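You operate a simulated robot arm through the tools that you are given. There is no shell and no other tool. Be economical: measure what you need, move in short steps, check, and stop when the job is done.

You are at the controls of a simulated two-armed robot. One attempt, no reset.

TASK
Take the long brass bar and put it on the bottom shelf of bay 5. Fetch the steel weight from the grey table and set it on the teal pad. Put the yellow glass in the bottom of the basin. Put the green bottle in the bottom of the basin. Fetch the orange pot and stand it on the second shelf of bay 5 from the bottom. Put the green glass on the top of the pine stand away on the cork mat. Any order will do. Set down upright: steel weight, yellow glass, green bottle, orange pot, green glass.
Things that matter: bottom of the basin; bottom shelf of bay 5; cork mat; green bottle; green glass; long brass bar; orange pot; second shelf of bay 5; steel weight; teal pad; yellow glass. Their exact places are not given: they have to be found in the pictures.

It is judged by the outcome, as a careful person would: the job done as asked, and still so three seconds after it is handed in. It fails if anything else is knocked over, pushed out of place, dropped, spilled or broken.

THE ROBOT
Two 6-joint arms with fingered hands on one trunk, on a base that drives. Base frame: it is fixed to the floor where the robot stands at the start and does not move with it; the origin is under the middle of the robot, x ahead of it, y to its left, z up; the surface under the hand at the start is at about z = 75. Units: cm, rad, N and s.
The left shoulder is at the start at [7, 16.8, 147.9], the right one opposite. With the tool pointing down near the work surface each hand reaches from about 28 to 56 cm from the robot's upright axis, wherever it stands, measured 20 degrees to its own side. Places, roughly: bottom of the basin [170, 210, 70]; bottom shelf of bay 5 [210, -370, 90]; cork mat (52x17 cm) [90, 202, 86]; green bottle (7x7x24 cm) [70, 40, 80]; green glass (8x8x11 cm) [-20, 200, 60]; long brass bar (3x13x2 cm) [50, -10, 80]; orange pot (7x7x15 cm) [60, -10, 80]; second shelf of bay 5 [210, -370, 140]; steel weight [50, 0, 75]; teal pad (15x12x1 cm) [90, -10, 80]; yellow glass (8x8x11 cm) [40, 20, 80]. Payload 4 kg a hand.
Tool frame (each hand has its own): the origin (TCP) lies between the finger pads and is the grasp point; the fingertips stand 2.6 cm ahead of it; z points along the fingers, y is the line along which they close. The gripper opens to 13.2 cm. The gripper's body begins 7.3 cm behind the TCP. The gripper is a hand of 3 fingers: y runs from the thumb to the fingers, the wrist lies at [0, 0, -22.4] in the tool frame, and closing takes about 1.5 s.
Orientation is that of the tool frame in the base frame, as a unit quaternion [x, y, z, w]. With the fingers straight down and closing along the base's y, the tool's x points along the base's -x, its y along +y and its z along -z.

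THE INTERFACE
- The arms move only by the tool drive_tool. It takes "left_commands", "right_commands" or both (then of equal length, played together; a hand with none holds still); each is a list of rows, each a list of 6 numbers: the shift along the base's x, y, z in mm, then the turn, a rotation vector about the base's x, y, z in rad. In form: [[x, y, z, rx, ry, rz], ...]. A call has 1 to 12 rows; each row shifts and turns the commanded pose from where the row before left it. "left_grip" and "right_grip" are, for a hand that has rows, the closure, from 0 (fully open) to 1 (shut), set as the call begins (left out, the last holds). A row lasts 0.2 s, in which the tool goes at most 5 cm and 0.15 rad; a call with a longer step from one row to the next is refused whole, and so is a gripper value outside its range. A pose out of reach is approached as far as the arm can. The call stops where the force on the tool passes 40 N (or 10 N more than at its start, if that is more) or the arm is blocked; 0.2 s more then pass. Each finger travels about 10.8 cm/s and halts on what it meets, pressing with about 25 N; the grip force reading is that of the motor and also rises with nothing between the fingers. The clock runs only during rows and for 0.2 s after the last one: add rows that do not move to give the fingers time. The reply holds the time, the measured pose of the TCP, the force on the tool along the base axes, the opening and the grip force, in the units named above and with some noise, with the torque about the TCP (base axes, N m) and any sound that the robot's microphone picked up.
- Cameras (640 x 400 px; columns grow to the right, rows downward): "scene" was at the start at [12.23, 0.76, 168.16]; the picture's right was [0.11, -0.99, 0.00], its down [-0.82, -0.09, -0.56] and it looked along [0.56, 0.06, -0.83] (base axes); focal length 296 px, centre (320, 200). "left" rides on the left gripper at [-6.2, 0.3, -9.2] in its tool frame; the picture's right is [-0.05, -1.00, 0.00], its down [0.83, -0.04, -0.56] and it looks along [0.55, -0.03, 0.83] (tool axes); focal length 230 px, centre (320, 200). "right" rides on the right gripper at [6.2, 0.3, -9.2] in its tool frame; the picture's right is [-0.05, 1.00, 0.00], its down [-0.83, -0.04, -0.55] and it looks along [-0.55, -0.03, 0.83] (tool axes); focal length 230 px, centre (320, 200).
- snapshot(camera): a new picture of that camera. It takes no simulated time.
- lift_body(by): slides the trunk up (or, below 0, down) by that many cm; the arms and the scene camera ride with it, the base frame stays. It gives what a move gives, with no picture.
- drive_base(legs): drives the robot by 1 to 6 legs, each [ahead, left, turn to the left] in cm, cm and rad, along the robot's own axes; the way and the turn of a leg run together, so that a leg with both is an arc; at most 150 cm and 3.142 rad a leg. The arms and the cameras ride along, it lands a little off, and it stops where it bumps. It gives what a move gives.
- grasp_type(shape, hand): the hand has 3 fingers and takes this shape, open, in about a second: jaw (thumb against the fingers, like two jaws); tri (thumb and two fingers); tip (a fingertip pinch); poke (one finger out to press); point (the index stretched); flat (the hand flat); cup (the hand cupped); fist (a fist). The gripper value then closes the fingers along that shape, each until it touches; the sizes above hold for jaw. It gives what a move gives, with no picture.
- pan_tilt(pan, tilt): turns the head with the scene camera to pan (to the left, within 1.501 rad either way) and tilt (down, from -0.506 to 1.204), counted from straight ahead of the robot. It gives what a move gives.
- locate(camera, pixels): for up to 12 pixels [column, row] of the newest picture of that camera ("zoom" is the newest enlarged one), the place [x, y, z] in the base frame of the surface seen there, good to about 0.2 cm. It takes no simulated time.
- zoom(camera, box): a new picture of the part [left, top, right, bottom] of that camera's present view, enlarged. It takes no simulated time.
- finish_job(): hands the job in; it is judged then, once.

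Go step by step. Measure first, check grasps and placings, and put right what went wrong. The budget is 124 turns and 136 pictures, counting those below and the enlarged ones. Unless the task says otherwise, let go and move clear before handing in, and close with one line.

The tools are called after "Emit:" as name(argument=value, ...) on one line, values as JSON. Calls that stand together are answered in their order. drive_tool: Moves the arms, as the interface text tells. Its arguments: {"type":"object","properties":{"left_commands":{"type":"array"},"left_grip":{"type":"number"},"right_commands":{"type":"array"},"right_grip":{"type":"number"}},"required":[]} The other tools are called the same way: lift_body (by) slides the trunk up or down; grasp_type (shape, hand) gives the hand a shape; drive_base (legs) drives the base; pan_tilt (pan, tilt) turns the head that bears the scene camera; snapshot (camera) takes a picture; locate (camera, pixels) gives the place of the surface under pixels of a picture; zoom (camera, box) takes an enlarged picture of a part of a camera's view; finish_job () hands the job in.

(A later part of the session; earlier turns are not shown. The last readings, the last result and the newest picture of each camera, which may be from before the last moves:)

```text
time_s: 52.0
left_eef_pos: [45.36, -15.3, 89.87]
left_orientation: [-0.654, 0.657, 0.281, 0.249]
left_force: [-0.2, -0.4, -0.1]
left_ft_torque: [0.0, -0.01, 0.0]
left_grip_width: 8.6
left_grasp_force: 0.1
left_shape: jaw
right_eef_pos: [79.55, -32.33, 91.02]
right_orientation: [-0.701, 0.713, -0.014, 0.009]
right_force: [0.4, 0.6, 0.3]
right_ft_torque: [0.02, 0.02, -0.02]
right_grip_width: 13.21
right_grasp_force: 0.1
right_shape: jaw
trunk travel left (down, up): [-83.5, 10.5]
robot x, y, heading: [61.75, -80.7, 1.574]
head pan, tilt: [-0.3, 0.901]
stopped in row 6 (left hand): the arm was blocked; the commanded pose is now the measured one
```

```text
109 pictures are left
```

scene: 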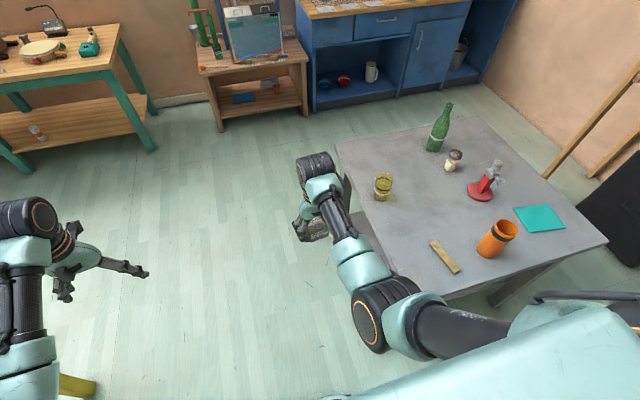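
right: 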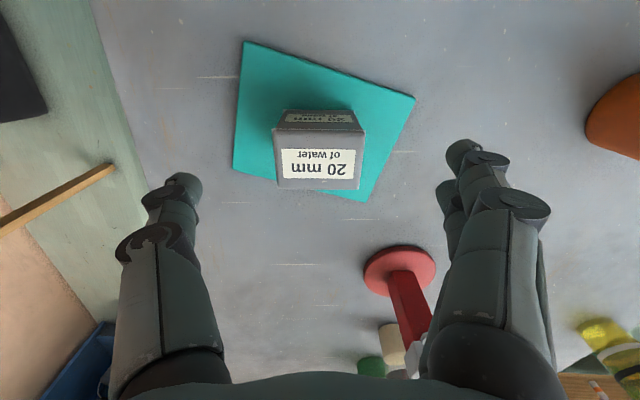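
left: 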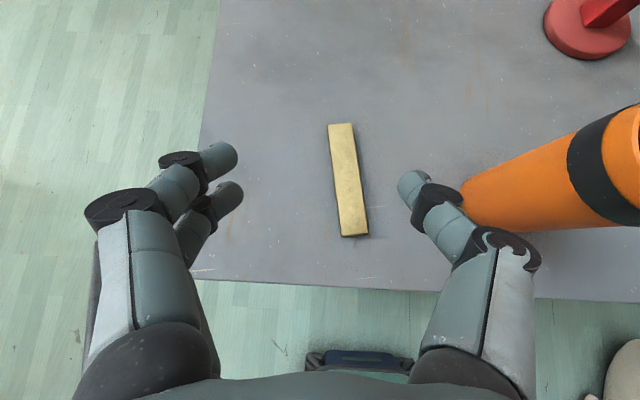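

The bar is centred (48.0,-10.2) with +0.157 yaw, between the fingers. I descend onto it with the 45° tool.

Emit:
drive_tool(left_commands=[[7, 10, -30, 0, 0, 0.04], [7, 10, -30, 0, 0, 0.04], [7, 9, -30, 0, 0, 0.04], [6, 9, -26, 0, 0, 0.037], [0, 0, 0, 0, 0, 0]])

Emit:
snapshot(camera="left")

```text
time_s: 53.2
left_eef_pos: [48.23, -12.52, 80.5]
left_orientation: [0.696, -0.612, -0.296, -0.232]
left_force: [-0.6, -0.9, -0.7]
left_ft_torque: [-0.01, -0.02, -0.01]
left_grip_width: 8.62
left_grasp_force: 0.1
left_shape: jaw
left hand out of reach, approached as far as the arm can: row 4
right_eef_pos: [79.57, -32.27, 91.0]
right_orientation: [-0.701, 0.712, -0.014, 0.01]
right_force: [-0.3, 0.4, -0.1]
right_ft_torque: [0.01, -0.02, -0.03]
right_grip_width: 13.18
right_grasp_force: 0.1
right_shape: jaw
trunk travel left (down, up): [-83.5, 10.5]
robot x, y, heading: [61.49, -80.45, 1.577]
head pan, tilt: [-0.3, 0.901]
```

```text
108 pictures are left
```

left: 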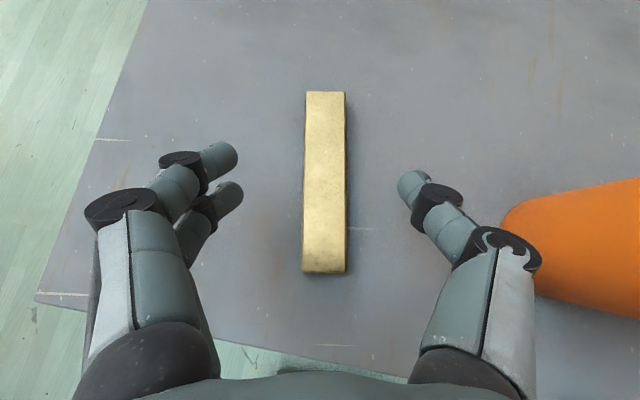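

The hand halted at z=80.5 at its reach limit, above the bar. I lower the trunk by 2 cm.

Emit:
lift_body(by=-2)

Emit:
drive_tool(left_commands=[[0, 5, -4, 0, 0, 0], [0, 0, 0, 0, 0, 0]])

Emit:
snapshot(camera="left")

```text
time_s: 53.9
left_eef_pos: [48.17, -12.52, 78.26]
left_orientation: [0.696, -0.612, -0.296, -0.231]
left_force: [-0.5, 0.2, 0.1]
left_ft_torque: [-0.01, 0.0, -0.02]
left_grip_width: 8.59
left_grasp_force: 0.1
left_shape: jaw
right_eef_pos: [79.59, -32.3, 88.99]
right_orientation: [-0.702, 0.712, -0.014, 0.01]
right_force: [1.3, 1.1, -0.6]
right_ft_torque: [0.03, 0.0, 0.01]
right_grip_width: 13.21
right_grasp_force: 0.1
right_shape: jaw
trunk travel left (down, up): [-81.5, 12.5]
robot x, y, heading: [62.01, -80.84, 1.575]
head pan, tilt: [-0.3, 0.901]
```

```text
time_s: 54.5
left_eef_pos: [48.07, -12.53, 78.49]
left_orientation: [0.696, -0.612, -0.297, -0.231]
left_force: [-0.1, -0.2, 0.9]
left_ft_torque: [0.0, 0.04, -0.02]
left_grip_width: 8.62
left_grasp_force: 0.1
left_shape: jaw
left hand out of reach, approached as far as the arm can: row 1
right_eef_pos: [79.52, -32.42, 89.06]
right_orientation: [-0.702, 0.712, -0.015, 0.009]
right_force: [-0.2, -0.8, 0.1]
right_ft_torque: [-0.02, 0.03, -0.02]
right_grip_width: 13.2
right_grasp_force: 0.0
right_shape: jaw
trunk travel left (down, up): [-81.5, 12.5]
robot x, y, heading: [61.47, -80.72, 1.569]
head pan, tilt: [-0.3, 0.901]
```

```text
107 pictures are left
```

left: 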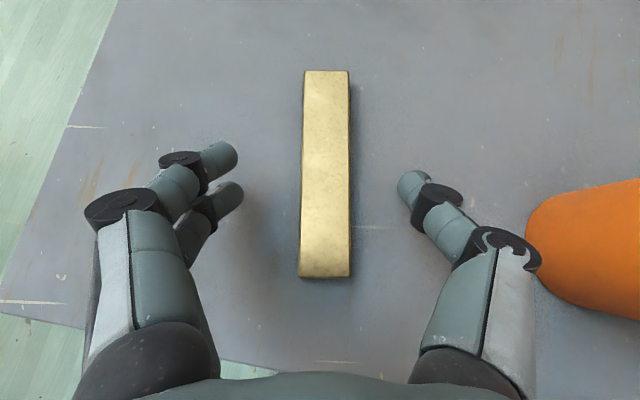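

Tips are ~0.7 cm too high; I lower the trunk slightly more and close.

Emit:
lift_body(by=-0.8)

Emit:
drive_tool(left_commands=[[0, 0, 0, 0, 0, 0], [0, 0, 0, 0, 0, 0], [0, 0, 0, 0, 0, 0], [0, 0, 0, 0, 0, 0], [0, 0, 0, 0, 0, 0], [0, 0, 0, 0, 0, 0]], left_grip=1)

Emit:
snapshot(camera="left")

```text
time_s: 55.0
left_eef_pos: [48.14, -12.39, 77.74]
left_orientation: [0.695, -0.612, -0.297, -0.232]
left_force: [-0.2, -1.2, 7.2]
left_ft_torque: [-0.03, 0.42, 0.03]
left_grip_width: 8.59
left_grasp_force: 0.2
left_shape: jaw
right_eef_pos: [79.56, -32.37, 88.27]
right_orientation: [-0.702, 0.712, -0.013, 0.009]
right_force: [0.5, 0.8, -0.1]
right_ft_torque: [0.01, -0.03, -0.01]
right_grip_width: 13.2
right_grasp_force: 0.1
right_shape: jaw
trunk travel left (down, up): [-80.7, 13.3]
robot x, y, heading: [61.71, -80.27, 1.572]
head pan, tilt: [-0.3, 0.901]
```

```text
time_s: 56.5
left_eef_pos: [47.94, -12.58, 77.81]
left_orientation: [0.695, -0.611, -0.298, -0.232]
left_force: [-5.7, 1.1, 17.7]
left_ft_torque: [0.09, 0.59, -0.04]
left_grip_width: 1.35
left_grasp_force: 24.5
left_shape: jaw
right_eef_pos: [79.62, -32.46, 88.36]
right_orientation: [-0.701, 0.713, -0.013, 0.01]
right_force: [0.4, 0.2, -0.5]
right_ft_torque: [-0.02, 0.0, -0.01]
right_grip_width: 13.2
right_grasp_force: 0.0
right_shape: jaw
trunk travel left (down, up): [-80.7, 13.3]
robot x, y, heading: [61.75, -80.75, 1.571]
head pan, tilt: [-0.3, 0.901]
```

```text
106 pictures are left
```

left: 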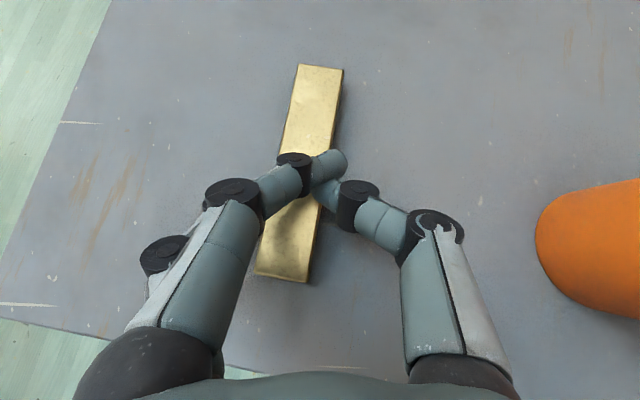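

The fingers slid over the thin bar and turned it slightly. I open, raise the trunk, and redo it with a vertical tool from a closer base position.

Emit:
drive_tool(left_commands=[[0, 0, 0, 0, 0, 0], [0, 0, 0, 0, 0, 0], [0, 0, 0, 0, 0, 0], [0, 0, 0, 0, 0, 0]], left_grip=0.35)

Emit:
lift_body(by=12.8)

Emit:
drive_base(legs=[[19, 0, 0]])

Emit:
drive_tool(left_commands=[[0, -30, 0, -0.13, 0, 0], [0, -30, 0, -0.13, 0, 0], [0, -30, 0, -0.13, 0, 0], [0, -30, -10, -0.13, 0, 0], [0, -30, -10, -0.13, 0, 0], [0, -20, -10, -0.135, 0, 0]])

Emit:
snapshot(camera="left")

```text
time_s: 57.5
left_eef_pos: [48.39, -12.58, 77.87]
left_orientation: [0.695, -0.612, -0.298, -0.232]
left_force: [6.0, 1.7, 16.7]
left_ft_torque: [0.09, 0.5, -0.14]
left_grip_width: 7.98
left_grasp_force: 0.1
left_shape: jaw
right_eef_pos: [79.73, -32.49, 88.27]
right_orientation: [-0.701, 0.713, -0.012, 0.01]
right_force: [-0.5, -0.4, 0.3]
right_ft_torque: [0.0, -0.03, 0.0]
right_grip_width: 13.19
right_grasp_force: 0.1
right_shape: jaw
trunk travel left (down, up): [-80.7, 13.3]
robot x, y, heading: [62.11, -80.74, 1.57]
head pan, tilt: [-0.3, 0.901]
```

```text
time_s: 59.0
left_eef_pos: [48.15, -12.51, 90.34]
left_orientation: [0.696, -0.612, -0.297, -0.231]
left_force: [0.5, -0.3, 0.7]
left_ft_torque: [-0.02, -0.03, -0.01]
left_grip_width: 8.54
left_grasp_force: 0.1
left_shape: jaw
right_eef_pos: [79.65, -32.27, 100.97]
right_orientation: [-0.701, 0.712, -0.015, 0.01]
right_force: [0.1, 0.1, 0.8]
right_ft_torque: [0.0, 0.01, 0.0]
right_grip_width: 13.19
right_grasp_force: 0.0
right_shape: jaw
trunk travel left (down, up): [-93.5, 0.5]
robot x, y, heading: [61.99, -80.37, 1.571]
head pan, tilt: [-0.3, 0.901]
```

```text
time_s: 60.5
left_eef_pos: [48.13, 5.65, 90.57]
left_orientation: [0.695, -0.612, -0.297, -0.233]
left_force: [0.6, 0.4, -0.1]
left_ft_torque: [0.03, 0.01, 0.01]
left_grip_width: 8.57
left_grasp_force: 0.1
left_shape: jaw
right_eef_pos: [79.55, -14.08, 101.09]
right_orientation: [-0.701, 0.713, -0.012, 0.01]
right_force: [0.2, -0.6, -0.7]
right_ft_torque: [0.04, -0.03, 0.01]
right_grip_width: 13.18
right_grasp_force: 0.0
right_shape: jaw
trunk travel left (down, up): [-93.5, 0.5]
robot x, y, heading: [61.85, -62.19, 1.575]
head pan, tilt: [-0.3, 0.901]
```

```text
time_s: 62.0
left_eef_pos: [48.21, -11.23, 87.07]
left_orientation: [0.731, -0.68, -0.037, 0.053]
left_force: [0.4, -0.4, 1.0]
left_ft_torque: [-0.02, 0.01, 0.0]
left_grip_width: 8.57
left_grasp_force: 0.1
left_shape: jaw
right_eef_pos: [79.61, -13.64, 100.93]
right_orientation: [-0.701, 0.713, -0.015, 0.01]
right_force: [-0.8, 0.0, 0.6]
right_ft_torque: [-0.04, -0.01, 0.02]
right_grip_width: 13.21
right_grasp_force: 0.0
right_shape: jaw
trunk travel left (down, up): [-93.5, 0.5]
robot x, y, heading: [61.94, -62.13, 1.577]
head pan, tilt: [-0.3, 0.901]
```

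```text
105 pictures are left
```

left: 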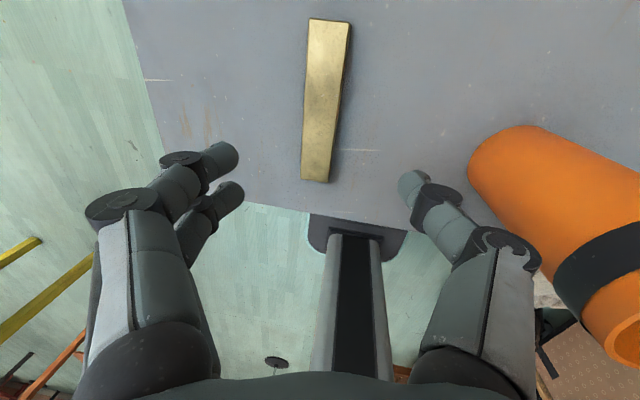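

The bar lies at (325,100). I measure its ends and faces.

Emit:
locate(camera="left", pixels=[[330, 24], [314, 178], [322, 100], [306, 95], [343, 100], [295, 100], [362, 100]])

Emit:
zoom(camera="left", box=[240, 0, 420, 200])

```text
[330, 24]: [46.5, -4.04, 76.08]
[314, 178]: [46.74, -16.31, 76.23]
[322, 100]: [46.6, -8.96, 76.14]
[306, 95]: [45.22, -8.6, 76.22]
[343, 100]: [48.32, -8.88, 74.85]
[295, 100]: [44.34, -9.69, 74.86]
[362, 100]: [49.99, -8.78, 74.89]
```

```text
2.00 times, centred on (330, 100) of left
```

zoom: 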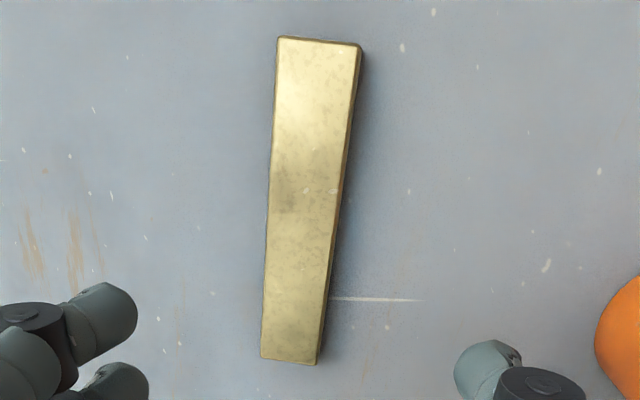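

Bar centre (46.6,-10.2), nearly straight. I level the tool and descend to the table.

Emit:
drive_tool(left_commands=[[-8, 5, -10, 0.014, -0.063, -0.025], [-8, 5, -20, 0.014, -0.063, -0.025], [0, 0, -30, 0, 0, 0], [0, 0, -20, 0, 0, 0], [0, 0, -14, 0, 0, 0], [0, 0, 0, 0, 0, 0]])

Emit:
snapshot(camera="left")

```text
time_s: 63.4
left_eef_pos: [46.13, -11.27, 80.66]
left_orientation: [0.716, -0.698, -0.005, -0.001]
left_force: [0.4, -0.9, 0.3]
left_ft_torque: [-0.02, -0.01, -0.02]
left_grip_width: 8.54
left_grasp_force: 0.1
left_shape: jaw
left hand out of reach, approached as far as the arm can: row 3, 4, 5
right_eef_pos: [79.58, -13.68, 100.96]
right_orientation: [-0.701, 0.713, -0.013, 0.009]
right_force: [0.1, 0.6, 0.1]
right_ft_torque: [0.0, -0.02, 0.03]
right_grip_width: 13.21
right_grasp_force: 0.2
right_shape: jaw
trunk travel left (down, up): [-93.5, 0.5]
robot x, y, heading: [62.02, -61.75, 1.57]
head pan, tilt: [-0.3, 0.901]
```

```text
103 pictures are left
```

left: 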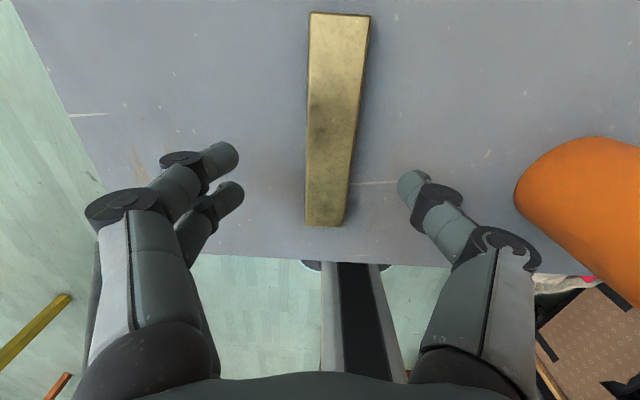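

Emit:
lift_body(by=-2.3)

Emit:
drive_tool(left_commands=[[5, 10, 0, 0, 0, 0], [0, 0, -4, 0, 0, 0], [0, 0, 0, 0, 0, 0]])

```text
time_s: 64.0
left_eef_pos: [46.15, -11.25, 78.41]
left_orientation: [0.716, -0.698, -0.005, -0.001]
left_force: [0.1, -0.7, 0.3]
left_ft_torque: [0.01, -0.01, 0.02]
left_grip_width: 8.54
left_grasp_force: 0.0
left_shape: jaw
right_eef_pos: [79.67, -13.76, 98.75]
right_orientation: [-0.702, 0.712, -0.014, 0.008]
right_force: [-0.2, 0.8, -0.7]
right_ft_torque: [-0.03, -0.02, -0.01]
right_grip_width: 13.19
right_grasp_force: 0.2
right_shape: jaw
trunk travel left (down, up): [-91.2, 2.8]
robot x, y, heading: [61.52, -62.29, 1.572]
head pan, tilt: [-0.3, 0.901]
```

```text
time_s: 64.8
left_eef_pos: [46.38, -11.12, 78.55]
left_orientation: [0.715, -0.699, -0.005, -0.002]
left_force: [1.0, -0.5, 0.0]
left_ft_torque: [0.01, 0.0, 0.0]
left_grip_width: 8.57
left_grasp_force: 0.0
left_shape: jaw
left hand out of reach, approached as far as the arm can: row 1, 2
right_eef_pos: [79.45, -13.87, 98.81]
right_orientation: [-0.702, 0.712, -0.014, 0.01]
right_force: [0.0, -0.3, -0.1]
right_ft_torque: [0.04, -0.03, 0.03]
right_grip_width: 13.19
right_grasp_force: 0.1
right_shape: jaw
trunk travel left (down, up): [-91.2, 2.8]
robot x, y, heading: [61.88, -62.29, 1.572]
head pan, tilt: [-0.3, 0.901]
```

Emit:
lift_body(by=-0.9)

Emit:
drive_tool(left_commands=[[0, 0, 0, 0, 0, 0], [0, 0, 0, 0, 0, 0], [0, 0, 0, 0, 0, 0], [0, 0, 0, 0, 0, 0], [0, 0, 0, 0, 0, 0], [0, 0, 0, 0, 0, 0]], left_grip=1)

Emit:
snapshot(camera="left")

```text
time_s: 65.4
left_eef_pos: [46.42, -11.15, 77.62]
left_orientation: [0.716, -0.698, -0.005, -0.001]
left_force: [0.5, -0.1, -0.2]
left_ft_torque: [-0.01, 0.0, 0.01]
left_grip_width: 8.55
left_grasp_force: 0.0
left_shape: jaw
right_eef_pos: [79.51, -13.85, 97.91]
right_orientation: [-0.701, 0.713, -0.013, 0.009]
right_force: [0.5, 0.3, 0.0]
right_ft_torque: [0.02, 0.01, 0.0]
right_grip_width: 13.19
right_grasp_force: 0.1
right_shape: jaw
trunk travel left (down, up): [-90.3, 3.7]
robot x, y, heading: [61.97, -62.66, 1.566]
head pan, tilt: [-0.3, 0.901]
```

```text
time_s: 66.8
left_eef_pos: [46.45, -11.16, 77.68]
left_orientation: [0.716, -0.699, -0.005, -0.002]
left_force: [-0.8, -0.1, -0.6]
left_ft_torque: [0.01, -0.03, 0.0]
left_grip_width: 2.44
left_grasp_force: 25.2
left_shape: jaw
right_eef_pos: [79.65, -13.83, 97.79]
right_orientation: [-0.701, 0.713, -0.014, 0.009]
right_force: [-0.8, 0.0, 0.0]
right_ft_torque: [0.01, 0.02, 0.02]
right_grip_width: 13.21
right_grasp_force: 0.0
right_shape: jaw
trunk travel left (down, up): [-90.3, 3.7]
robot x, y, heading: [61.74, -62.15, 1.571]
head pan, tilt: [-0.3, 0.901]
```

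```text
102 pictures are left
```

left: 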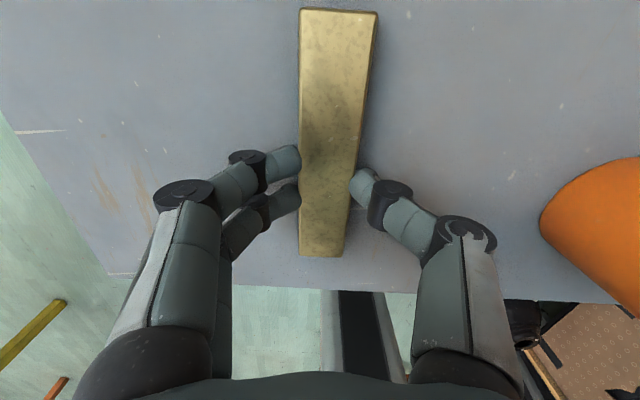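

The fingers now pinch the bar's sides (2.4 cm). I lift with the trunk and check.

Emit:
lift_body(by=4.5)

Emit:
drive_tool(left_commands=[[0, 0, 30, 0, 0, 0], [0, 0, 30, 0, 0, 0], [0, 0, 30, 0, 0, 0]])

Emit:
snapshot(camera="left")

```text
time_s: 67.6
left_eef_pos: [46.43, -11.19, 81.4]
left_orientation: [0.715, -0.699, -0.004, -0.001]
left_force: [0.0, -0.3, -3.7]
left_ft_torque: [-0.04, 0.0, -0.02]
left_grip_width: 2.47
left_grasp_force: 25.5
left_shape: jaw
right_eef_pos: [79.42, -13.71, 101.52]
right_orientation: [-0.702, 0.712, -0.014, 0.01]
right_force: [0.7, 0.8, 1.1]
right_ft_torque: [0.02, 0.0, 0.01]
right_grip_width: 13.15
right_grasp_force: 0.1
right_shape: jaw
right hand out of reach, approached as far as the arm can: row 1
trunk travel left (down, up): [-94.0, 0.0]
robot x, y, heading: [61.84, -62.15, 1.569]
head pan, tilt: [-0.3, 0.901]
```

```text
time_s: 68.4
left_eef_pos: [46.43, -11.24, 90.44]
left_orientation: [0.716, -0.698, -0.003, 0.0]
left_force: [-0.6, -0.1, -3.8]
left_ft_torque: [-0.04, -0.01, -0.04]
left_grip_width: 2.43
left_grasp_force: 25.5
left_shape: jaw
right_eef_pos: [79.53, -13.71, 101.44]
right_orientation: [-0.702, 0.712, -0.015, 0.009]
right_force: [0.4, 0.6, -0.1]
right_ft_torque: [0.0, 0.01, -0.03]
right_grip_width: 13.21
right_grasp_force: 0.1
right_shape: jaw
trunk travel left (down, up): [-94.0, 0.0]
robot x, y, heading: [61.59, -62.28, 1.569]
head pan, tilt: [-0.3, 0.901]
```

```text
101 pictures are left
```

left: 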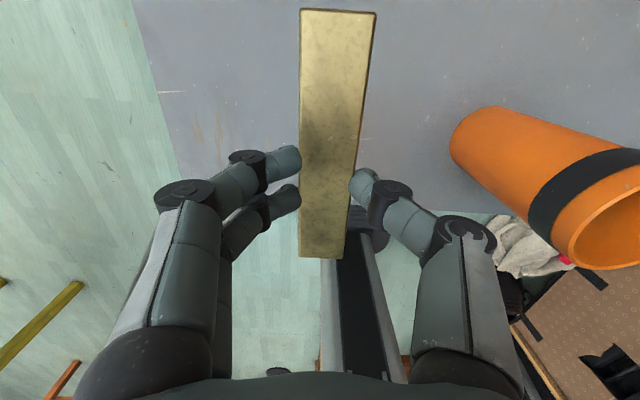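

The bar is held level (3.7 N). Now for the pot with the right hand held horizontally: I back off and turn the right tool forward while high.

Emit:
drive_base(legs=[[-29, 12, 0]])

Emit:
drive_tool(right_commands=[[0, 26, 8, 0.143, 0, 0], [0, 26, 15, 0.143, 0, 0], [0, 26, 15, 0.143, 0, 0], [0, 26, 15, 0.143, 0, 0], [0, 26, 15, 0.143, 0, 0], [0, 26, 15, 0.143, 0, 0], [0, 26, 15, 0.143, 0, 0], [0, 26, 15, 0.143, 0, 0], [0, 26, 15, 0.143, 0, 0], [0, 26, 15, 0.143, 0, 0], [0, 26, 15, 0.141, 0, 0], [0, 0, 0, 0, 0, 0]])

Emit:
snapshot(camera="right")

```text
time_s: 70.5
left_eef_pos: [34.21, -39.9, 90.34]
left_orientation: [0.718, -0.696, -0.005, -0.001]
left_force: [0.3, -0.2, -4.0]
left_ft_torque: [-0.04, 0.03, 0.04]
left_grip_width: 2.42
left_grasp_force: 24.9
left_shape: jaw
right_eef_pos: [67.47, -42.36, 101.33]
right_orientation: [-0.703, 0.711, -0.013, 0.008]
right_force: [-1.0, 0.5, 0.0]
right_ft_torque: [0.0, -0.04, 0.01]
right_grip_width: 13.18
right_grasp_force: 0.0
right_shape: jaw
trunk travel left (down, up): [-94.0, 0.0]
robot x, y, heading: [50.13, -91.17, 1.575]
head pan, tilt: [-0.3, 0.901]
```

```text
time_s: 73.1
left_eef_pos: [34.22, -39.97, 90.5]
left_orientation: [0.717, -0.697, -0.005, -0.001]
left_force: [-0.6, 0.2, -4.1]
left_ft_torque: [-0.03, 0.01, 0.0]
left_grip_width: 2.44
left_grasp_force: 24.7
left_shape: jaw
right_eef_pos: [67.65, -15.13, 116.77]
right_orientation: [-0.5, 0.529, 0.476, 0.494]
right_force: [-1.2, 0.1, 0.2]
right_ft_torque: [0.02, -0.01, -0.03]
right_grip_width: 13.17
right_grasp_force: 0.0
right_shape: jaw
right hand out of reach, approached as far as the arm can: row 11
trunk travel left (down, up): [-94.0, 0.0]
robot x, y, heading: [49.55, -91.07, 1.577]
head pan, tilt: [-0.3, 0.901]
```

```text
100 pictures are left
```

right: 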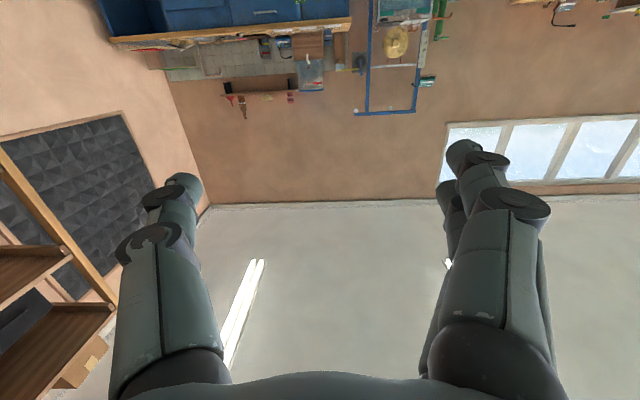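

The right tool now points forward. I look at the pot with the head to get its exact centre.

Emit:
pan_tilt(pan=-0.1, tilt=0.75)

Emit:
snapshot(camera="scene")

```text
time_s: 73.9
left_eef_pos: [34.15, -40.04, 90.48]
left_orientation: [0.718, -0.696, -0.005, -0.001]
left_force: [0.0, 0.3, -4.0]
left_ft_torque: [-0.06, 0.0, -0.01]
left_grip_width: 2.42
left_grasp_force: 25.6
left_shape: jaw
right_eef_pos: [67.64, -15.03, 116.79]
right_orientation: [-0.5, 0.53, 0.474, 0.494]
right_force: [-0.5, 0.0, -0.7]
right_ft_torque: [0.02, -0.02, -0.03]
right_grip_width: 13.2
right_grasp_force: 0.1
right_shape: jaw
trunk travel left (down, up): [-94.0, 0.0]
robot x, y, heading: [50.02, -91.18, 1.575]
head pan, tilt: [-0.099, 0.75]
```

```text
99 pictures are left
```

scene: 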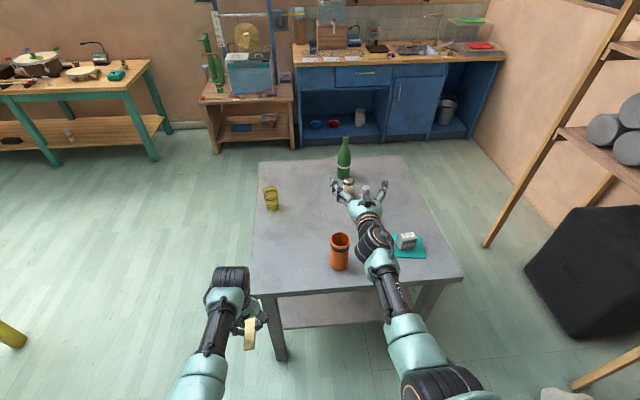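

Emit:
locate(camera="scene", pixels=[[332, 256], [348, 256], [340, 262], [340, 252], [340, 270], [333, 241], [348, 241], [340, 235], [345, 172], [272, 190]])

Emit:
zoom(camera="scene", box=[300, 215, 380, 290])

```text
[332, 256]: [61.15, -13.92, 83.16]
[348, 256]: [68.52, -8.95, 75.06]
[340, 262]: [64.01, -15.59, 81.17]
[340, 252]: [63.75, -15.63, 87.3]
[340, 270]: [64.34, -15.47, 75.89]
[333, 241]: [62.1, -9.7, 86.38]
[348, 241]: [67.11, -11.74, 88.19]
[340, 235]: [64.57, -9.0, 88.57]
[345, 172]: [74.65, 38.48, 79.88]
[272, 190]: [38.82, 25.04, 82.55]
```

```text
5.33 times, centred on (340, 252) of scene
```

zoom: 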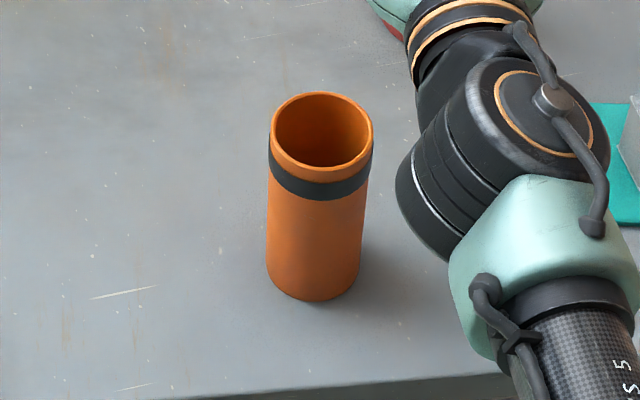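

Pot centre is about (64.2,-12.2), radius 3.4. I back 10 cm, lower the trunk to bring the hand to z≈85 and shift it in x.

Emit:
drive_base(legs=[[-11, 0, 0]])

Emit:
lift_body(by=-31.5)

Emit:
drive_tool(right_commands=[[-17, 0, 0, 0.02, 0, 0.02], [-17, 0, 0, 0.02, 0, 0.02]])

Emit:
snapshot(camera="right")

```text
time_s: 75.0
left_eef_pos: [34.19, -50.45, 90.4]
left_orientation: [0.718, -0.696, -0.004, 0.0]
left_force: [-0.3, -0.2, -4.0]
left_ft_torque: [-0.05, 0.03, 0.04]
left_grip_width: 2.42
left_grasp_force: 24.8
left_shape: jaw
right_eef_pos: [67.61, -25.29, 116.4]
right_orientation: [-0.502, 0.53, 0.475, 0.492]
right_force: [0.3, 0.5, 0.2]
right_ft_torque: [-0.01, -0.01, -0.03]
right_grip_width: 13.21
right_grasp_force: 0.1
right_shape: jaw
trunk travel left (down, up): [-94.0, 0.0]
robot x, y, heading: [50.03, -102.01, 1.578]
head pan, tilt: [-0.099, 0.75]
```

```text
time_s: 78.2
left_eef_pos: [34.22, -50.72, 59.1]
left_orientation: [0.718, -0.696, -0.004, -0.001]
left_force: [-1.0, -0.1, -3.8]
left_ft_torque: [-0.02, 0.01, 0.02]
left_grip_width: 2.43
left_grasp_force: 24.5
left_shape: jaw
right_eef_pos: [67.62, -25.7, 85.24]
right_orientation: [-0.501, 0.529, 0.476, 0.493]
right_force: [-0.6, 0.2, 0.1]
right_ft_torque: [0.03, -0.01, 0.03]
right_grip_width: 13.17
right_grasp_force: 0.0
right_shape: jaw
trunk travel left (down, up): [-62.5, 31.5]
robot x, y, heading: [49.6, -101.79, 1.583]
head pan, tilt: [-0.099, 0.75]
```

```text
time_s: 78.8
left_eef_pos: [34.2, -50.72, 58.93]
left_orientation: [0.718, -0.696, -0.005, -0.001]
left_force: [1.1, 0.0, -3.8]
left_ft_torque: [-0.04, -0.01, 0.0]
left_grip_width: 2.43
left_grasp_force: 25.0
left_shape: jaw
right_eef_pos: [64.21, -25.78, 85.18]
right_orientation: [-0.501, 0.51, 0.495, 0.494]
right_force: [-0.2, 0.2, 0.2]
right_ft_torque: [-0.01, 0.02, -0.03]
right_grip_width: 13.17
right_grasp_force: 0.1
right_shape: jaw
trunk travel left (down, up): [-62.5, 31.5]
robot x, y, heading: [49.82, -101.33, 1.584]
head pan, tilt: [-0.099, 0.75]
```

```text
97 pictures are left
```

right: 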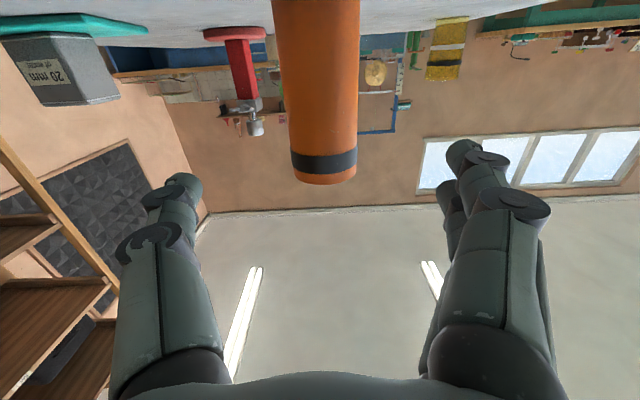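

The pot (320,100) is centred between the fingers. I drive forward 13 cm and close.

Emit:
drive_base(legs=[[13.3, 0, 0]])

Emit:
snapshot(camera="right")

```text
time_s: 80.1
left_eef_pos: [34.09, -37.58, 58.91]
left_orientation: [0.718, -0.696, -0.005, -0.001]
left_force: [1.1, 0.3, -3.4]
left_ft_torque: [-0.05, 0.0, -0.03]
left_grip_width: 2.44
left_grasp_force: 24.8
left_shape: jaw
right_eef_pos: [63.83, -12.55, 85.15]
right_orientation: [-0.501, 0.509, 0.496, 0.494]
right_force: [0.5, 0.4, -0.2]
right_ft_torque: [0.04, 0.01, -0.01]
right_grip_width: 13.21
right_grasp_force: 0.1
right_shape: jaw
trunk travel left (down, up): [-62.5, 31.5]
robot x, y, heading: [49.87, -88.48, 1.581]
head pan, tilt: [-0.099, 0.75]
```

```text
96 pictures are left
```

right: 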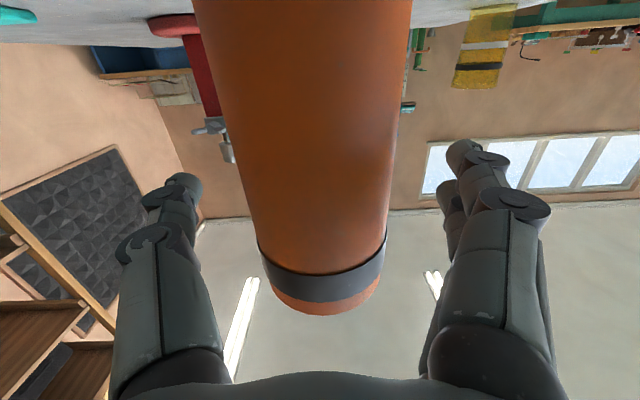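

Emit:
drive_tool(right_commands=[[4, 2, 0, 0, 0, 0], [0, 0, 0, 0, 0, 0], [0, 0, 0, 0, 0, 0], [0, 0, 0, 0, 0, 0], [0, 0, 0, 0, 0, 0], [0, 0, 0, 0, 0, 0], [0, 0, 0, 0, 0, 0]], right_grip=1)

Emit:
lift_body(by=8)

Emit:
snapshot(camera="right")

```text
time_s: 81.7
left_eef_pos: [34.01, -37.62, 58.94]
left_orientation: [0.718, -0.696, -0.005, -0.002]
left_force: [-0.2, 0.0, -3.9]
left_ft_torque: [-0.01, 0.0, -0.01]
left_grip_width: 2.44
left_grasp_force: 25.1
left_shape: jaw
right_eef_pos: [64.33, -12.29, 85.17]
right_orientation: [-0.501, 0.508, 0.496, 0.494]
right_force: [-0.9, 1.0, 1.7]
right_ft_torque: [0.02, -0.02, -0.02]
right_grip_width: 5.32
right_grasp_force: 24.8
right_shape: jaw
trunk travel left (down, up): [-62.5, 31.5]
robot x, y, heading: [50.2, -88.27, 1.58]
head pan, tilt: [-0.099, 0.75]
```

```text
time_s: 82.8
left_eef_pos: [33.95, -37.58, 67.02]
left_orientation: [0.719, -0.695, -0.004, 0.0]
left_force: [0.3, -0.2, -3.7]
left_ft_torque: [-0.03, 0.05, 0.0]
left_grip_width: 2.44
left_grasp_force: 25.5
left_shape: jaw
right_eef_pos: [64.38, -12.34, 93.02]
right_orientation: [-0.501, 0.51, 0.495, 0.493]
right_force: [-0.4, -0.7, -1.1]
right_ft_torque: [-0.01, -0.01, -0.03]
right_grip_width: 5.33
right_grasp_force: 24.9
right_shape: jaw
trunk travel left (down, up): [-70.5, 23.5]
robot x, y, heading: [50.04, -88.34, 1.581]
head pan, tilt: [-0.099, 0.75]
```

```text
95 pictures are left
```

right: 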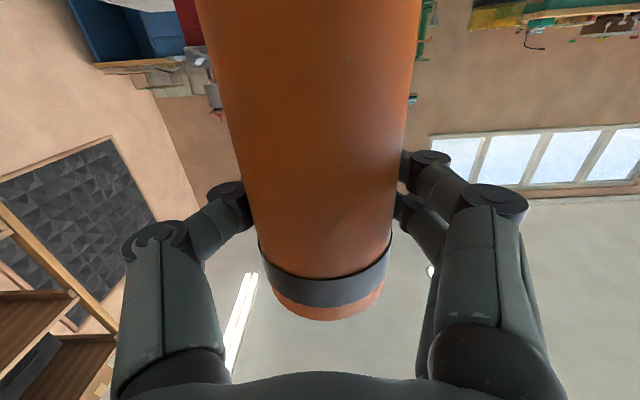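

The pot is held (bottom 10.2 cm below the TCP). I back away, raise the trunk and turn to face the shelves.

Emit:
drive_base(legs=[[-20, 0, 0]])

Emit:
lift_body(by=23)

Emit:
drive_base(legs=[[0, 0, -1.571]])

Emit:
pan_tilt(pan=-0.9, tilt=0.55)

Emit:
snapshot(camera="scene")

```text
time_s: 84.4
left_eef_pos: [34.26, -57.35, 66.99]
left_orientation: [0.719, -0.695, -0.005, -0.001]
left_force: [-0.4, 0.1, -3.7]
left_ft_torque: [-0.02, 0.01, 0.0]
left_grip_width: 2.43
left_grasp_force: 24.7
left_shape: jaw
right_eef_pos: [64.47, -32.09, 93.17]
right_orientation: [-0.502, 0.51, 0.496, 0.493]
right_force: [-0.1, -0.3, -1.4]
right_ft_torque: [-0.02, -0.02, 0.01]
right_grip_width: 5.34
right_grasp_force: 25.1
right_shape: jaw
trunk travel left (down, up): [-70.5, 23.5]
robot x, y, heading: [49.9, -108.25, 1.581]
head pan, tilt: [-0.099, 0.75]
```

```text
time_s: 86.8
left_eef_pos: [34.14, -57.3, 89.96]
left_orientation: [0.718, -0.696, -0.005, -0.002]
left_force: [-0.2, -0.6, -4.3]
left_ft_torque: [0.01, 0.04, -0.02]
left_grip_width: 2.43
left_grasp_force: 25.2
left_shape: jaw
right_eef_pos: [64.49, -32.08, 116.18]
right_orientation: [-0.501, 0.51, 0.495, 0.493]
right_force: [0.6, 0.0, -1.6]
right_ft_torque: [-0.01, 0.02, 0.01]
right_grip_width: 5.33
right_grasp_force: 24.8
right_shape: jaw
trunk travel left (down, up): [-93.5, 0.5]
robot x, y, heading: [50.21, -108.57, 1.583]
head pan, tilt: [-0.099, 0.75]
```

```text
time_s: 91.1
left_eef_pos: [101.41, -94.24, 89.97]
left_orientation: [-0.001, 1.0, 0.001, 0.004]
left_force: [-0.6, -0.3, -3.9]
left_ft_torque: [0.0, 0.07, -0.02]
left_grip_width: 2.41
left_grasp_force: 24.8
left_shape: jaw
right_eef_pos: [125.71, -125.29, 116.09]
right_orientation: [0.018, 0.714, -0.011, 0.7]
right_force: [-0.5, 0.4, -1.3]
right_ft_torque: [0.03, 0.01, -0.01]
right_grip_width: 5.32
right_grasp_force: 25.1
right_shape: jaw
trunk travel left (down, up): [-93.5, 0.5]
robot x, y, heading: [49.82, -108.43, -0.025]
head pan, tilt: [-0.099, 0.75]
```

```text
time_s: 92.3
left_eef_pos: [101.44, -94.09, 89.94]
left_orientation: [0.0, 1.0, 0.003, 0.004]
left_force: [-0.2, -0.3, -4.4]
left_ft_torque: [0.04, 0.03, -0.03]
left_grip_width: 2.41
left_grasp_force: 24.4
left_shape: jaw
right_eef_pos: [125.66, -125.53, 116.1]
right_orientation: [0.018, 0.714, -0.011, 0.699]
right_force: [-1.1, 0.8, -1.6]
right_ft_torque: [-0.02, 0.01, 0.01]
right_grip_width: 5.34
right_grasp_force: 25.3
right_shape: jaw
trunk travel left (down, up): [-93.5, 0.5]
robot x, y, heading: [50.64, -108.51, -0.025]
head pan, tilt: [-0.901, 0.55]
```

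```text
94 pictures are left
```

scene: 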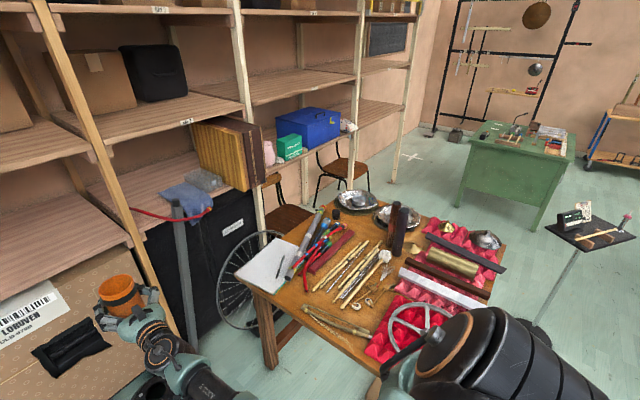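

Bay 5 seems to be the last one: bottom shelf at (372,112), second at (378,65), both empty. I measure these plus the obstacles.

Emit:
locate(camera="scene", pixels=[[372, 112], [360, 125], [400, 105], [378, 68], [405, 62], [362, 82], [500, 262], [505, 285], [590, 238], [545, 322], [462, 205], [540, 232]])

Emit:
zoom(camera="scene", box=[230, 0, 430, 200])

```text
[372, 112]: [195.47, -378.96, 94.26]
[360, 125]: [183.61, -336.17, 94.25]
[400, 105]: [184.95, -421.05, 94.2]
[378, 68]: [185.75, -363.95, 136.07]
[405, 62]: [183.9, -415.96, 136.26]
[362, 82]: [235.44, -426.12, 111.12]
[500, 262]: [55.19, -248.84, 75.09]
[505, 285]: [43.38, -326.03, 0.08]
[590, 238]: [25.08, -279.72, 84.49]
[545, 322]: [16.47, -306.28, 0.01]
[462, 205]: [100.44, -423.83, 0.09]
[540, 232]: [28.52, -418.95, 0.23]
```

```text
2.00 times, centred on (330, 100) of scene
```

zoom: 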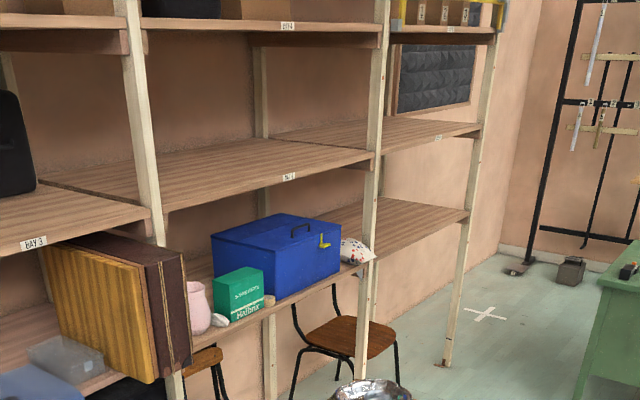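

Bottom shelf of bay 5: z≈94.3, x≥183, y -336…-421; second z≈136.2. Now I look further right for the route past the stand at (25,-280).

Emit:
pan_tilt(pan=-1.5, tilt=0.5)

Emit:
snapshot(camera="scene")

```text
time_s: 93.3
left_eef_pos: [101.47, -94.22, 89.92]
left_orientation: [0.0, 1.0, 0.003, 0.005]
left_force: [0.1, 0.0, -3.8]
left_ft_torque: [0.03, 0.03, 0.03]
left_grip_width: 2.43
left_grasp_force: 25.1
left_shape: jaw
right_eef_pos: [125.66, -125.42, 116.12]
right_orientation: [0.017, 0.715, -0.009, 0.699]
right_force: [-0.4, 0.7, -1.3]
right_ft_torque: [-0.04, 0.02, -0.01]
right_grip_width: 5.31
right_grasp_force: 25.3
right_shape: jaw
trunk travel left (down, up): [-93.5, 0.5]
robot x, y, heading: [50.0, -108.23, -0.03]
head pan, tilt: [-1.499, 0.499]
```

```text
92 pictures are left
```

scene: 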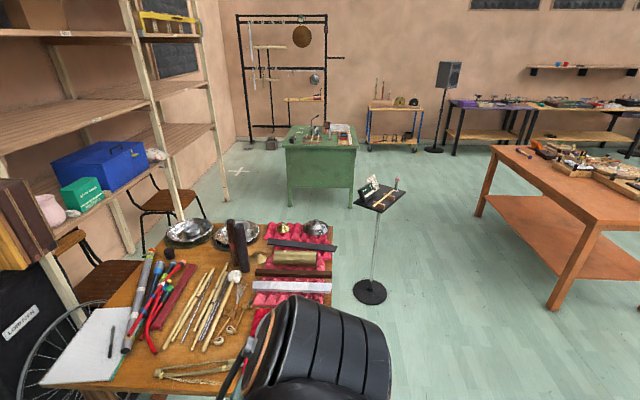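

Emit:
locate(camera="scene", pixels=[[480, 214], [553, 308], [497, 150], [370, 292], [355, 190], [400, 185], [335, 228], [290, 205], [352, 205], [165, 245], [520, 340], [400, 380]])

```text
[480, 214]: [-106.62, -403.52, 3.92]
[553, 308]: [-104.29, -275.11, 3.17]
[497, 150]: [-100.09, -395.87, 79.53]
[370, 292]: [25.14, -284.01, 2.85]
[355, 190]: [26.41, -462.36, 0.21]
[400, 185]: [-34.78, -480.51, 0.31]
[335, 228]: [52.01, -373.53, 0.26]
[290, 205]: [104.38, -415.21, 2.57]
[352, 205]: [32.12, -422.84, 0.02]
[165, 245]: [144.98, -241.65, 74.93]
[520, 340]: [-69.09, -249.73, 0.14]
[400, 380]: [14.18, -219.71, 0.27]
```

The lane at x≈-40 (orange table x<-100, stand base (25,-284), green desk y<-415) is free. I back to x≈-40, turn right and drive along it.

Emit:
drive_base(legs=[[-90, -3, 0], [0, 0, -1.543]])

Emit:
pan_tilt(pan=0.0, tilt=0.5)

Emit:
snapshot(camera="scene")

```text
time_s: 101.7
left_eef_pos: [-22.73, -160.92, 89.96]
left_orientation: [0.689, 0.725, -0.002, 0.005]
left_force: [-0.6, -0.4, -4.1]
left_ft_torque: [0.02, -0.03, 0.03]
left_grip_width: 2.4
left_grasp_force: 25.0
left_shape: jaw
right_eef_pos: [-52.46, -186.7, 116.11]
right_orientation: [0.504, 0.506, -0.49, 0.5]
right_force: [0.3, -0.6, -1.9]
right_ft_torque: [0.03, 0.0, 0.0]
right_grip_width: 5.3
right_grasp_force: 25.3
right_shape: jaw
trunk travel left (down, up): [-93.5, 0.5]
robot x, y, heading: [-39.48, -110.39, -1.545]
head pan, tilt: [-1.499, 0.499]
```

```text
time_s: 103.3
left_eef_pos: [-22.73, -160.91, 89.96]
left_orientation: [0.689, 0.724, -0.001, 0.004]
left_force: [0.0, 0.3, -4.0]
left_ft_torque: [0.03, -0.06, 0.01]
left_grip_width: 2.43
left_grasp_force: 25.0
left_shape: jaw
right_eef_pos: [-52.54, -186.69, 116.12]
right_orientation: [0.505, 0.506, -0.489, 0.5]
right_force: [0.3, 0.6, -2.4]
right_ft_torque: [0.01, -0.01, 0.01]
right_grip_width: 5.3
right_grasp_force: 25.2
right_shape: jaw
trunk travel left (down, up): [-93.5, 0.5]
robot x, y, heading: [-39.36, -109.83, -1.544]
head pan, tilt: [0.0, 0.499]
```

```text
91 pictures are left
```

scene: 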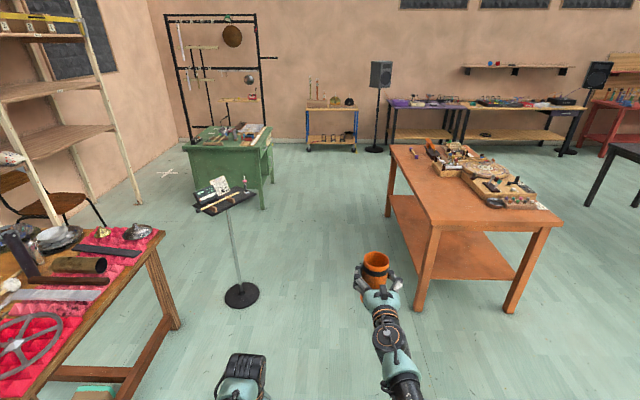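

Emit:
locate(camera="scene", pixels=[[420, 305], [388, 212], [432, 225], [241, 295], [240, 195], [265, 205]])

```text
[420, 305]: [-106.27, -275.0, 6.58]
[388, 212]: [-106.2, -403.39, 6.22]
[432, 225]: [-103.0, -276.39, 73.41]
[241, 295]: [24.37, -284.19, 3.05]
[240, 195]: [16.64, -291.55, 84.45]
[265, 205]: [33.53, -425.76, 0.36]
```

Lane confirmed clear. I drive forward 240 cm and turn left to face the bay.

Emit:
drive_base(legs=[[120, 0, -0.027], [120, 0, 0], [0, 0, 1.571]])

Emit:
pan_tilt(pan=0.0, tilt=0.35)

Emit:
snapshot(camera="scene")

```text
time_s: 118.9
left_eef_pos: [13.96, -331.57, 90.06]
left_orientation: [-0.031, 0.999, 0.003, 0.003]
left_force: [-0.6, -0.3, -4.6]
left_ft_torque: [0.0, 0.04, -0.03]
left_grip_width: 2.41
left_grasp_force: 25.0
left_shape: jaw
right_eef_pos: [39.98, -361.25, 115.98]
right_orientation: [-0.006, 0.715, 0.013, 0.699]
right_force: [0.2, 0.0, -1.9]
right_ft_torque: [0.01, 0.04, 0.02]
right_grip_width: 5.29
right_grasp_force: 24.4
right_shape: jaw
trunk travel left (down, up): [-93.5, 0.5]
robot x, y, heading: [-36.33, -348.91, 0.038]
head pan, tilt: [0.0, 0.499]
```

```text
time_s: 119.6
left_eef_pos: [13.96, -331.62, 90.03]
left_orientation: [-0.031, 1.0, 0.002, 0.003]
left_force: [0.6, -0.5, -3.7]
left_ft_torque: [0.02, 0.02, 0.01]
left_grip_width: 2.43
left_grasp_force: 24.7
left_shape: jaw
right_eef_pos: [40.25, -361.13, 116.05]
right_orientation: [-0.005, 0.715, 0.012, 0.699]
right_force: [0.8, -0.2, -1.6]
right_ft_torque: [-0.01, 0.0, -0.01]
right_grip_width: 5.3
right_grasp_force: 25.1
right_shape: jaw
trunk travel left (down, up): [-93.5, 0.5]
robot x, y, heading: [-36.14, -348.95, 0.041]
head pan, tilt: [0.0, 0.351]
```

```text
90 pictures are left
```

scene: 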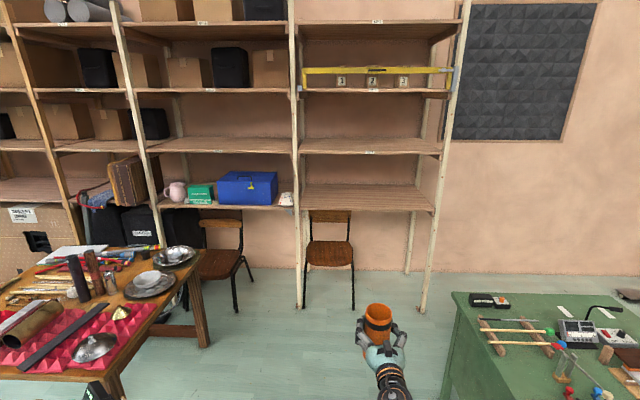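

Bay 5 is straight ahead with empty bottom (365,197) and second (370,146) shelves; a chair stands below. I measure.

Emit:
locate(camera="scene", pixels=[[330, 266], [355, 305], [330, 225], [303, 208], [433, 210], [370, 208], [365, 190], [301, 152], [440, 152], [370, 142], [297, 305], [422, 308]])

Emit:
zoom(camera="scene", box=[280, 60, 480, 220])

```text
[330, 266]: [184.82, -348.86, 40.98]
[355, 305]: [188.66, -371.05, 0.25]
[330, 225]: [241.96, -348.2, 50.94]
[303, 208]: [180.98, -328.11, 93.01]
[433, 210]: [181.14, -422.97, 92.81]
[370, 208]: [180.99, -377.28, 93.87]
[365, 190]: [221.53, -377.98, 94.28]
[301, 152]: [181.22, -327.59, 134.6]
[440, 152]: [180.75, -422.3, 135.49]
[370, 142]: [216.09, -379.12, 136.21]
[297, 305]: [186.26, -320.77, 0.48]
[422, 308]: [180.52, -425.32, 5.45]
```

```text
2.50 times, centred on (380, 140) of scene
```

zoom: 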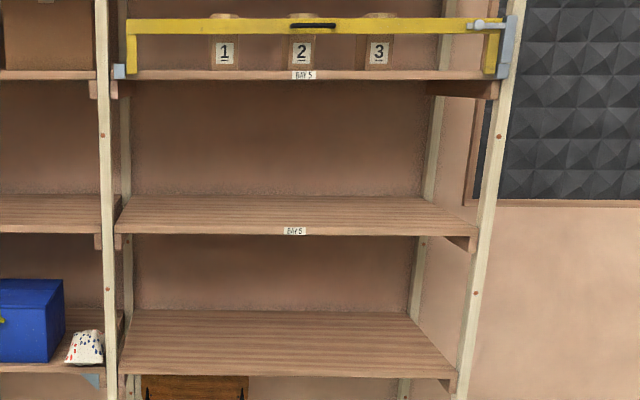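

Bay 5 is confirmed by the label (shelves at z 94.3 and 136.2, front x=181, y -328…-422). I raise the right hand with the pot to shelf height, then drive up.

Emit:
drive_tool(right_commands=[[25, 0, 30, 0, 0, 0], [15, 0, 45, 0, 0, 0], [15, 0, 45, 0, 0, 0], [15, 0, 45, 0, 0, 0], [15, 0, 45, 0, 0, 0], [15, 0, 45, 0, 0, 0], [10, 0, 45, 0, 0, 0], [0, 0, 45, 0, 0, 0]])

Emit:
drive_base(legs=[[0, -22, -0.04]])

Emit:
snapshot(camera="scene")

```text
time_s: 121.4
left_eef_pos: [13.95, -331.49, 89.93]
left_orientation: [-0.032, 0.999, 0.001, 0.005]
left_force: [-0.1, 0.3, -4.8]
left_ft_torque: [-0.01, 0.02, 0.04]
left_grip_width: 2.39
left_grasp_force: 24.6
left_shape: jaw
right_eef_pos: [51.31, -361.23, 150.8]
right_orientation: [-0.005, 0.715, 0.012, 0.699]
right_force: [-0.3, -0.1, -1.5]
right_ft_torque: [0.0, 0.03, -0.01]
right_grip_width: 5.27
right_grasp_force: 25.1
right_shape: jaw
trunk travel left (down, up): [-93.5, 0.5]
robot x, y, heading: [-36.04, -348.88, 0.038]
head pan, tilt: [0.0, 0.351]
```

```text
time_s: 123.1
left_eef_pos: [15.16, -354.94, 89.85]
left_orientation: [-0.009, 1.0, 0.002, 0.004]
left_force: [0.0, 0.2, -3.8]
left_ft_torque: [-0.06, 0.03, 0.0]
left_grip_width: 2.42
left_grasp_force: 25.0
left_shape: jaw
right_eef_pos: [50.97, -385.85, 150.76]
right_orientation: [0.01, 0.715, -0.005, 0.699]
right_force: [0.8, -0.1, -1.9]
right_ft_torque: [0.02, -0.04, -0.05]
right_grip_width: 5.28
right_grasp_force: 24.9
right_shape: jaw
trunk travel left (down, up): [-93.5, 0.5]
robot x, y, heading: [-36.08, -370.37, -0.008]
head pan, tilt: [0.0, 0.351]
```

```text
88 pictures are left
```

scene: 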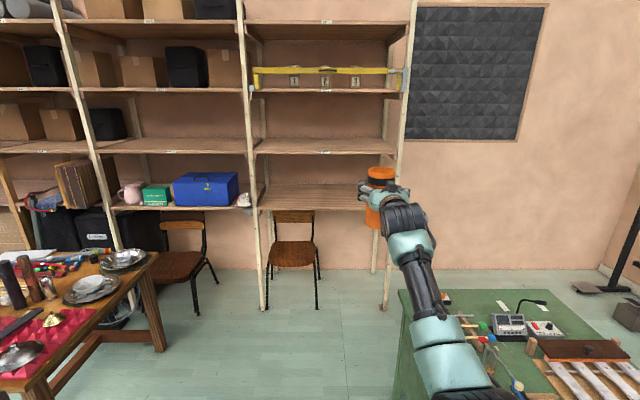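

The pot bottom is at ~140.6, above the shelf at 136.2. I drive forward 130 cm, then check.

Emit:
drive_base(legs=[[128, 3, 0.008]])

Emit:
snapshot(camera="scene")

```text
time_s: 129.5
left_eef_pos: [142.06, -352.34, 89.93]
left_orientation: [-0.012, 1.0, 0.003, 0.005]
left_force: [-0.6, 0.2, -4.1]
left_ft_torque: [0.04, 0.03, -0.01]
left_grip_width: 2.43
left_grasp_force: 25.4
left_shape: jaw
right_eef_pos: [178.07, -383.44, 150.76]
right_orientation: [0.009, 0.714, -0.002, 0.7]
right_force: [-0.9, -0.3, -1.3]
right_ft_torque: [0.01, 0.05, 0.03]
right_grip_width: 5.27
right_grasp_force: 25.0
right_shape: jaw
trunk travel left (down, up): [-93.5, 0.5]
robot x, y, heading: [91.51, -367.7, -0.0]
head pan, tilt: [0.0, 0.351]
```

```text
87 pictures are left
```

scene: 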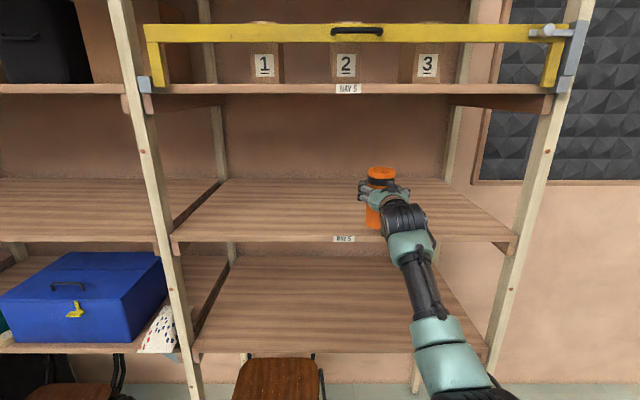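

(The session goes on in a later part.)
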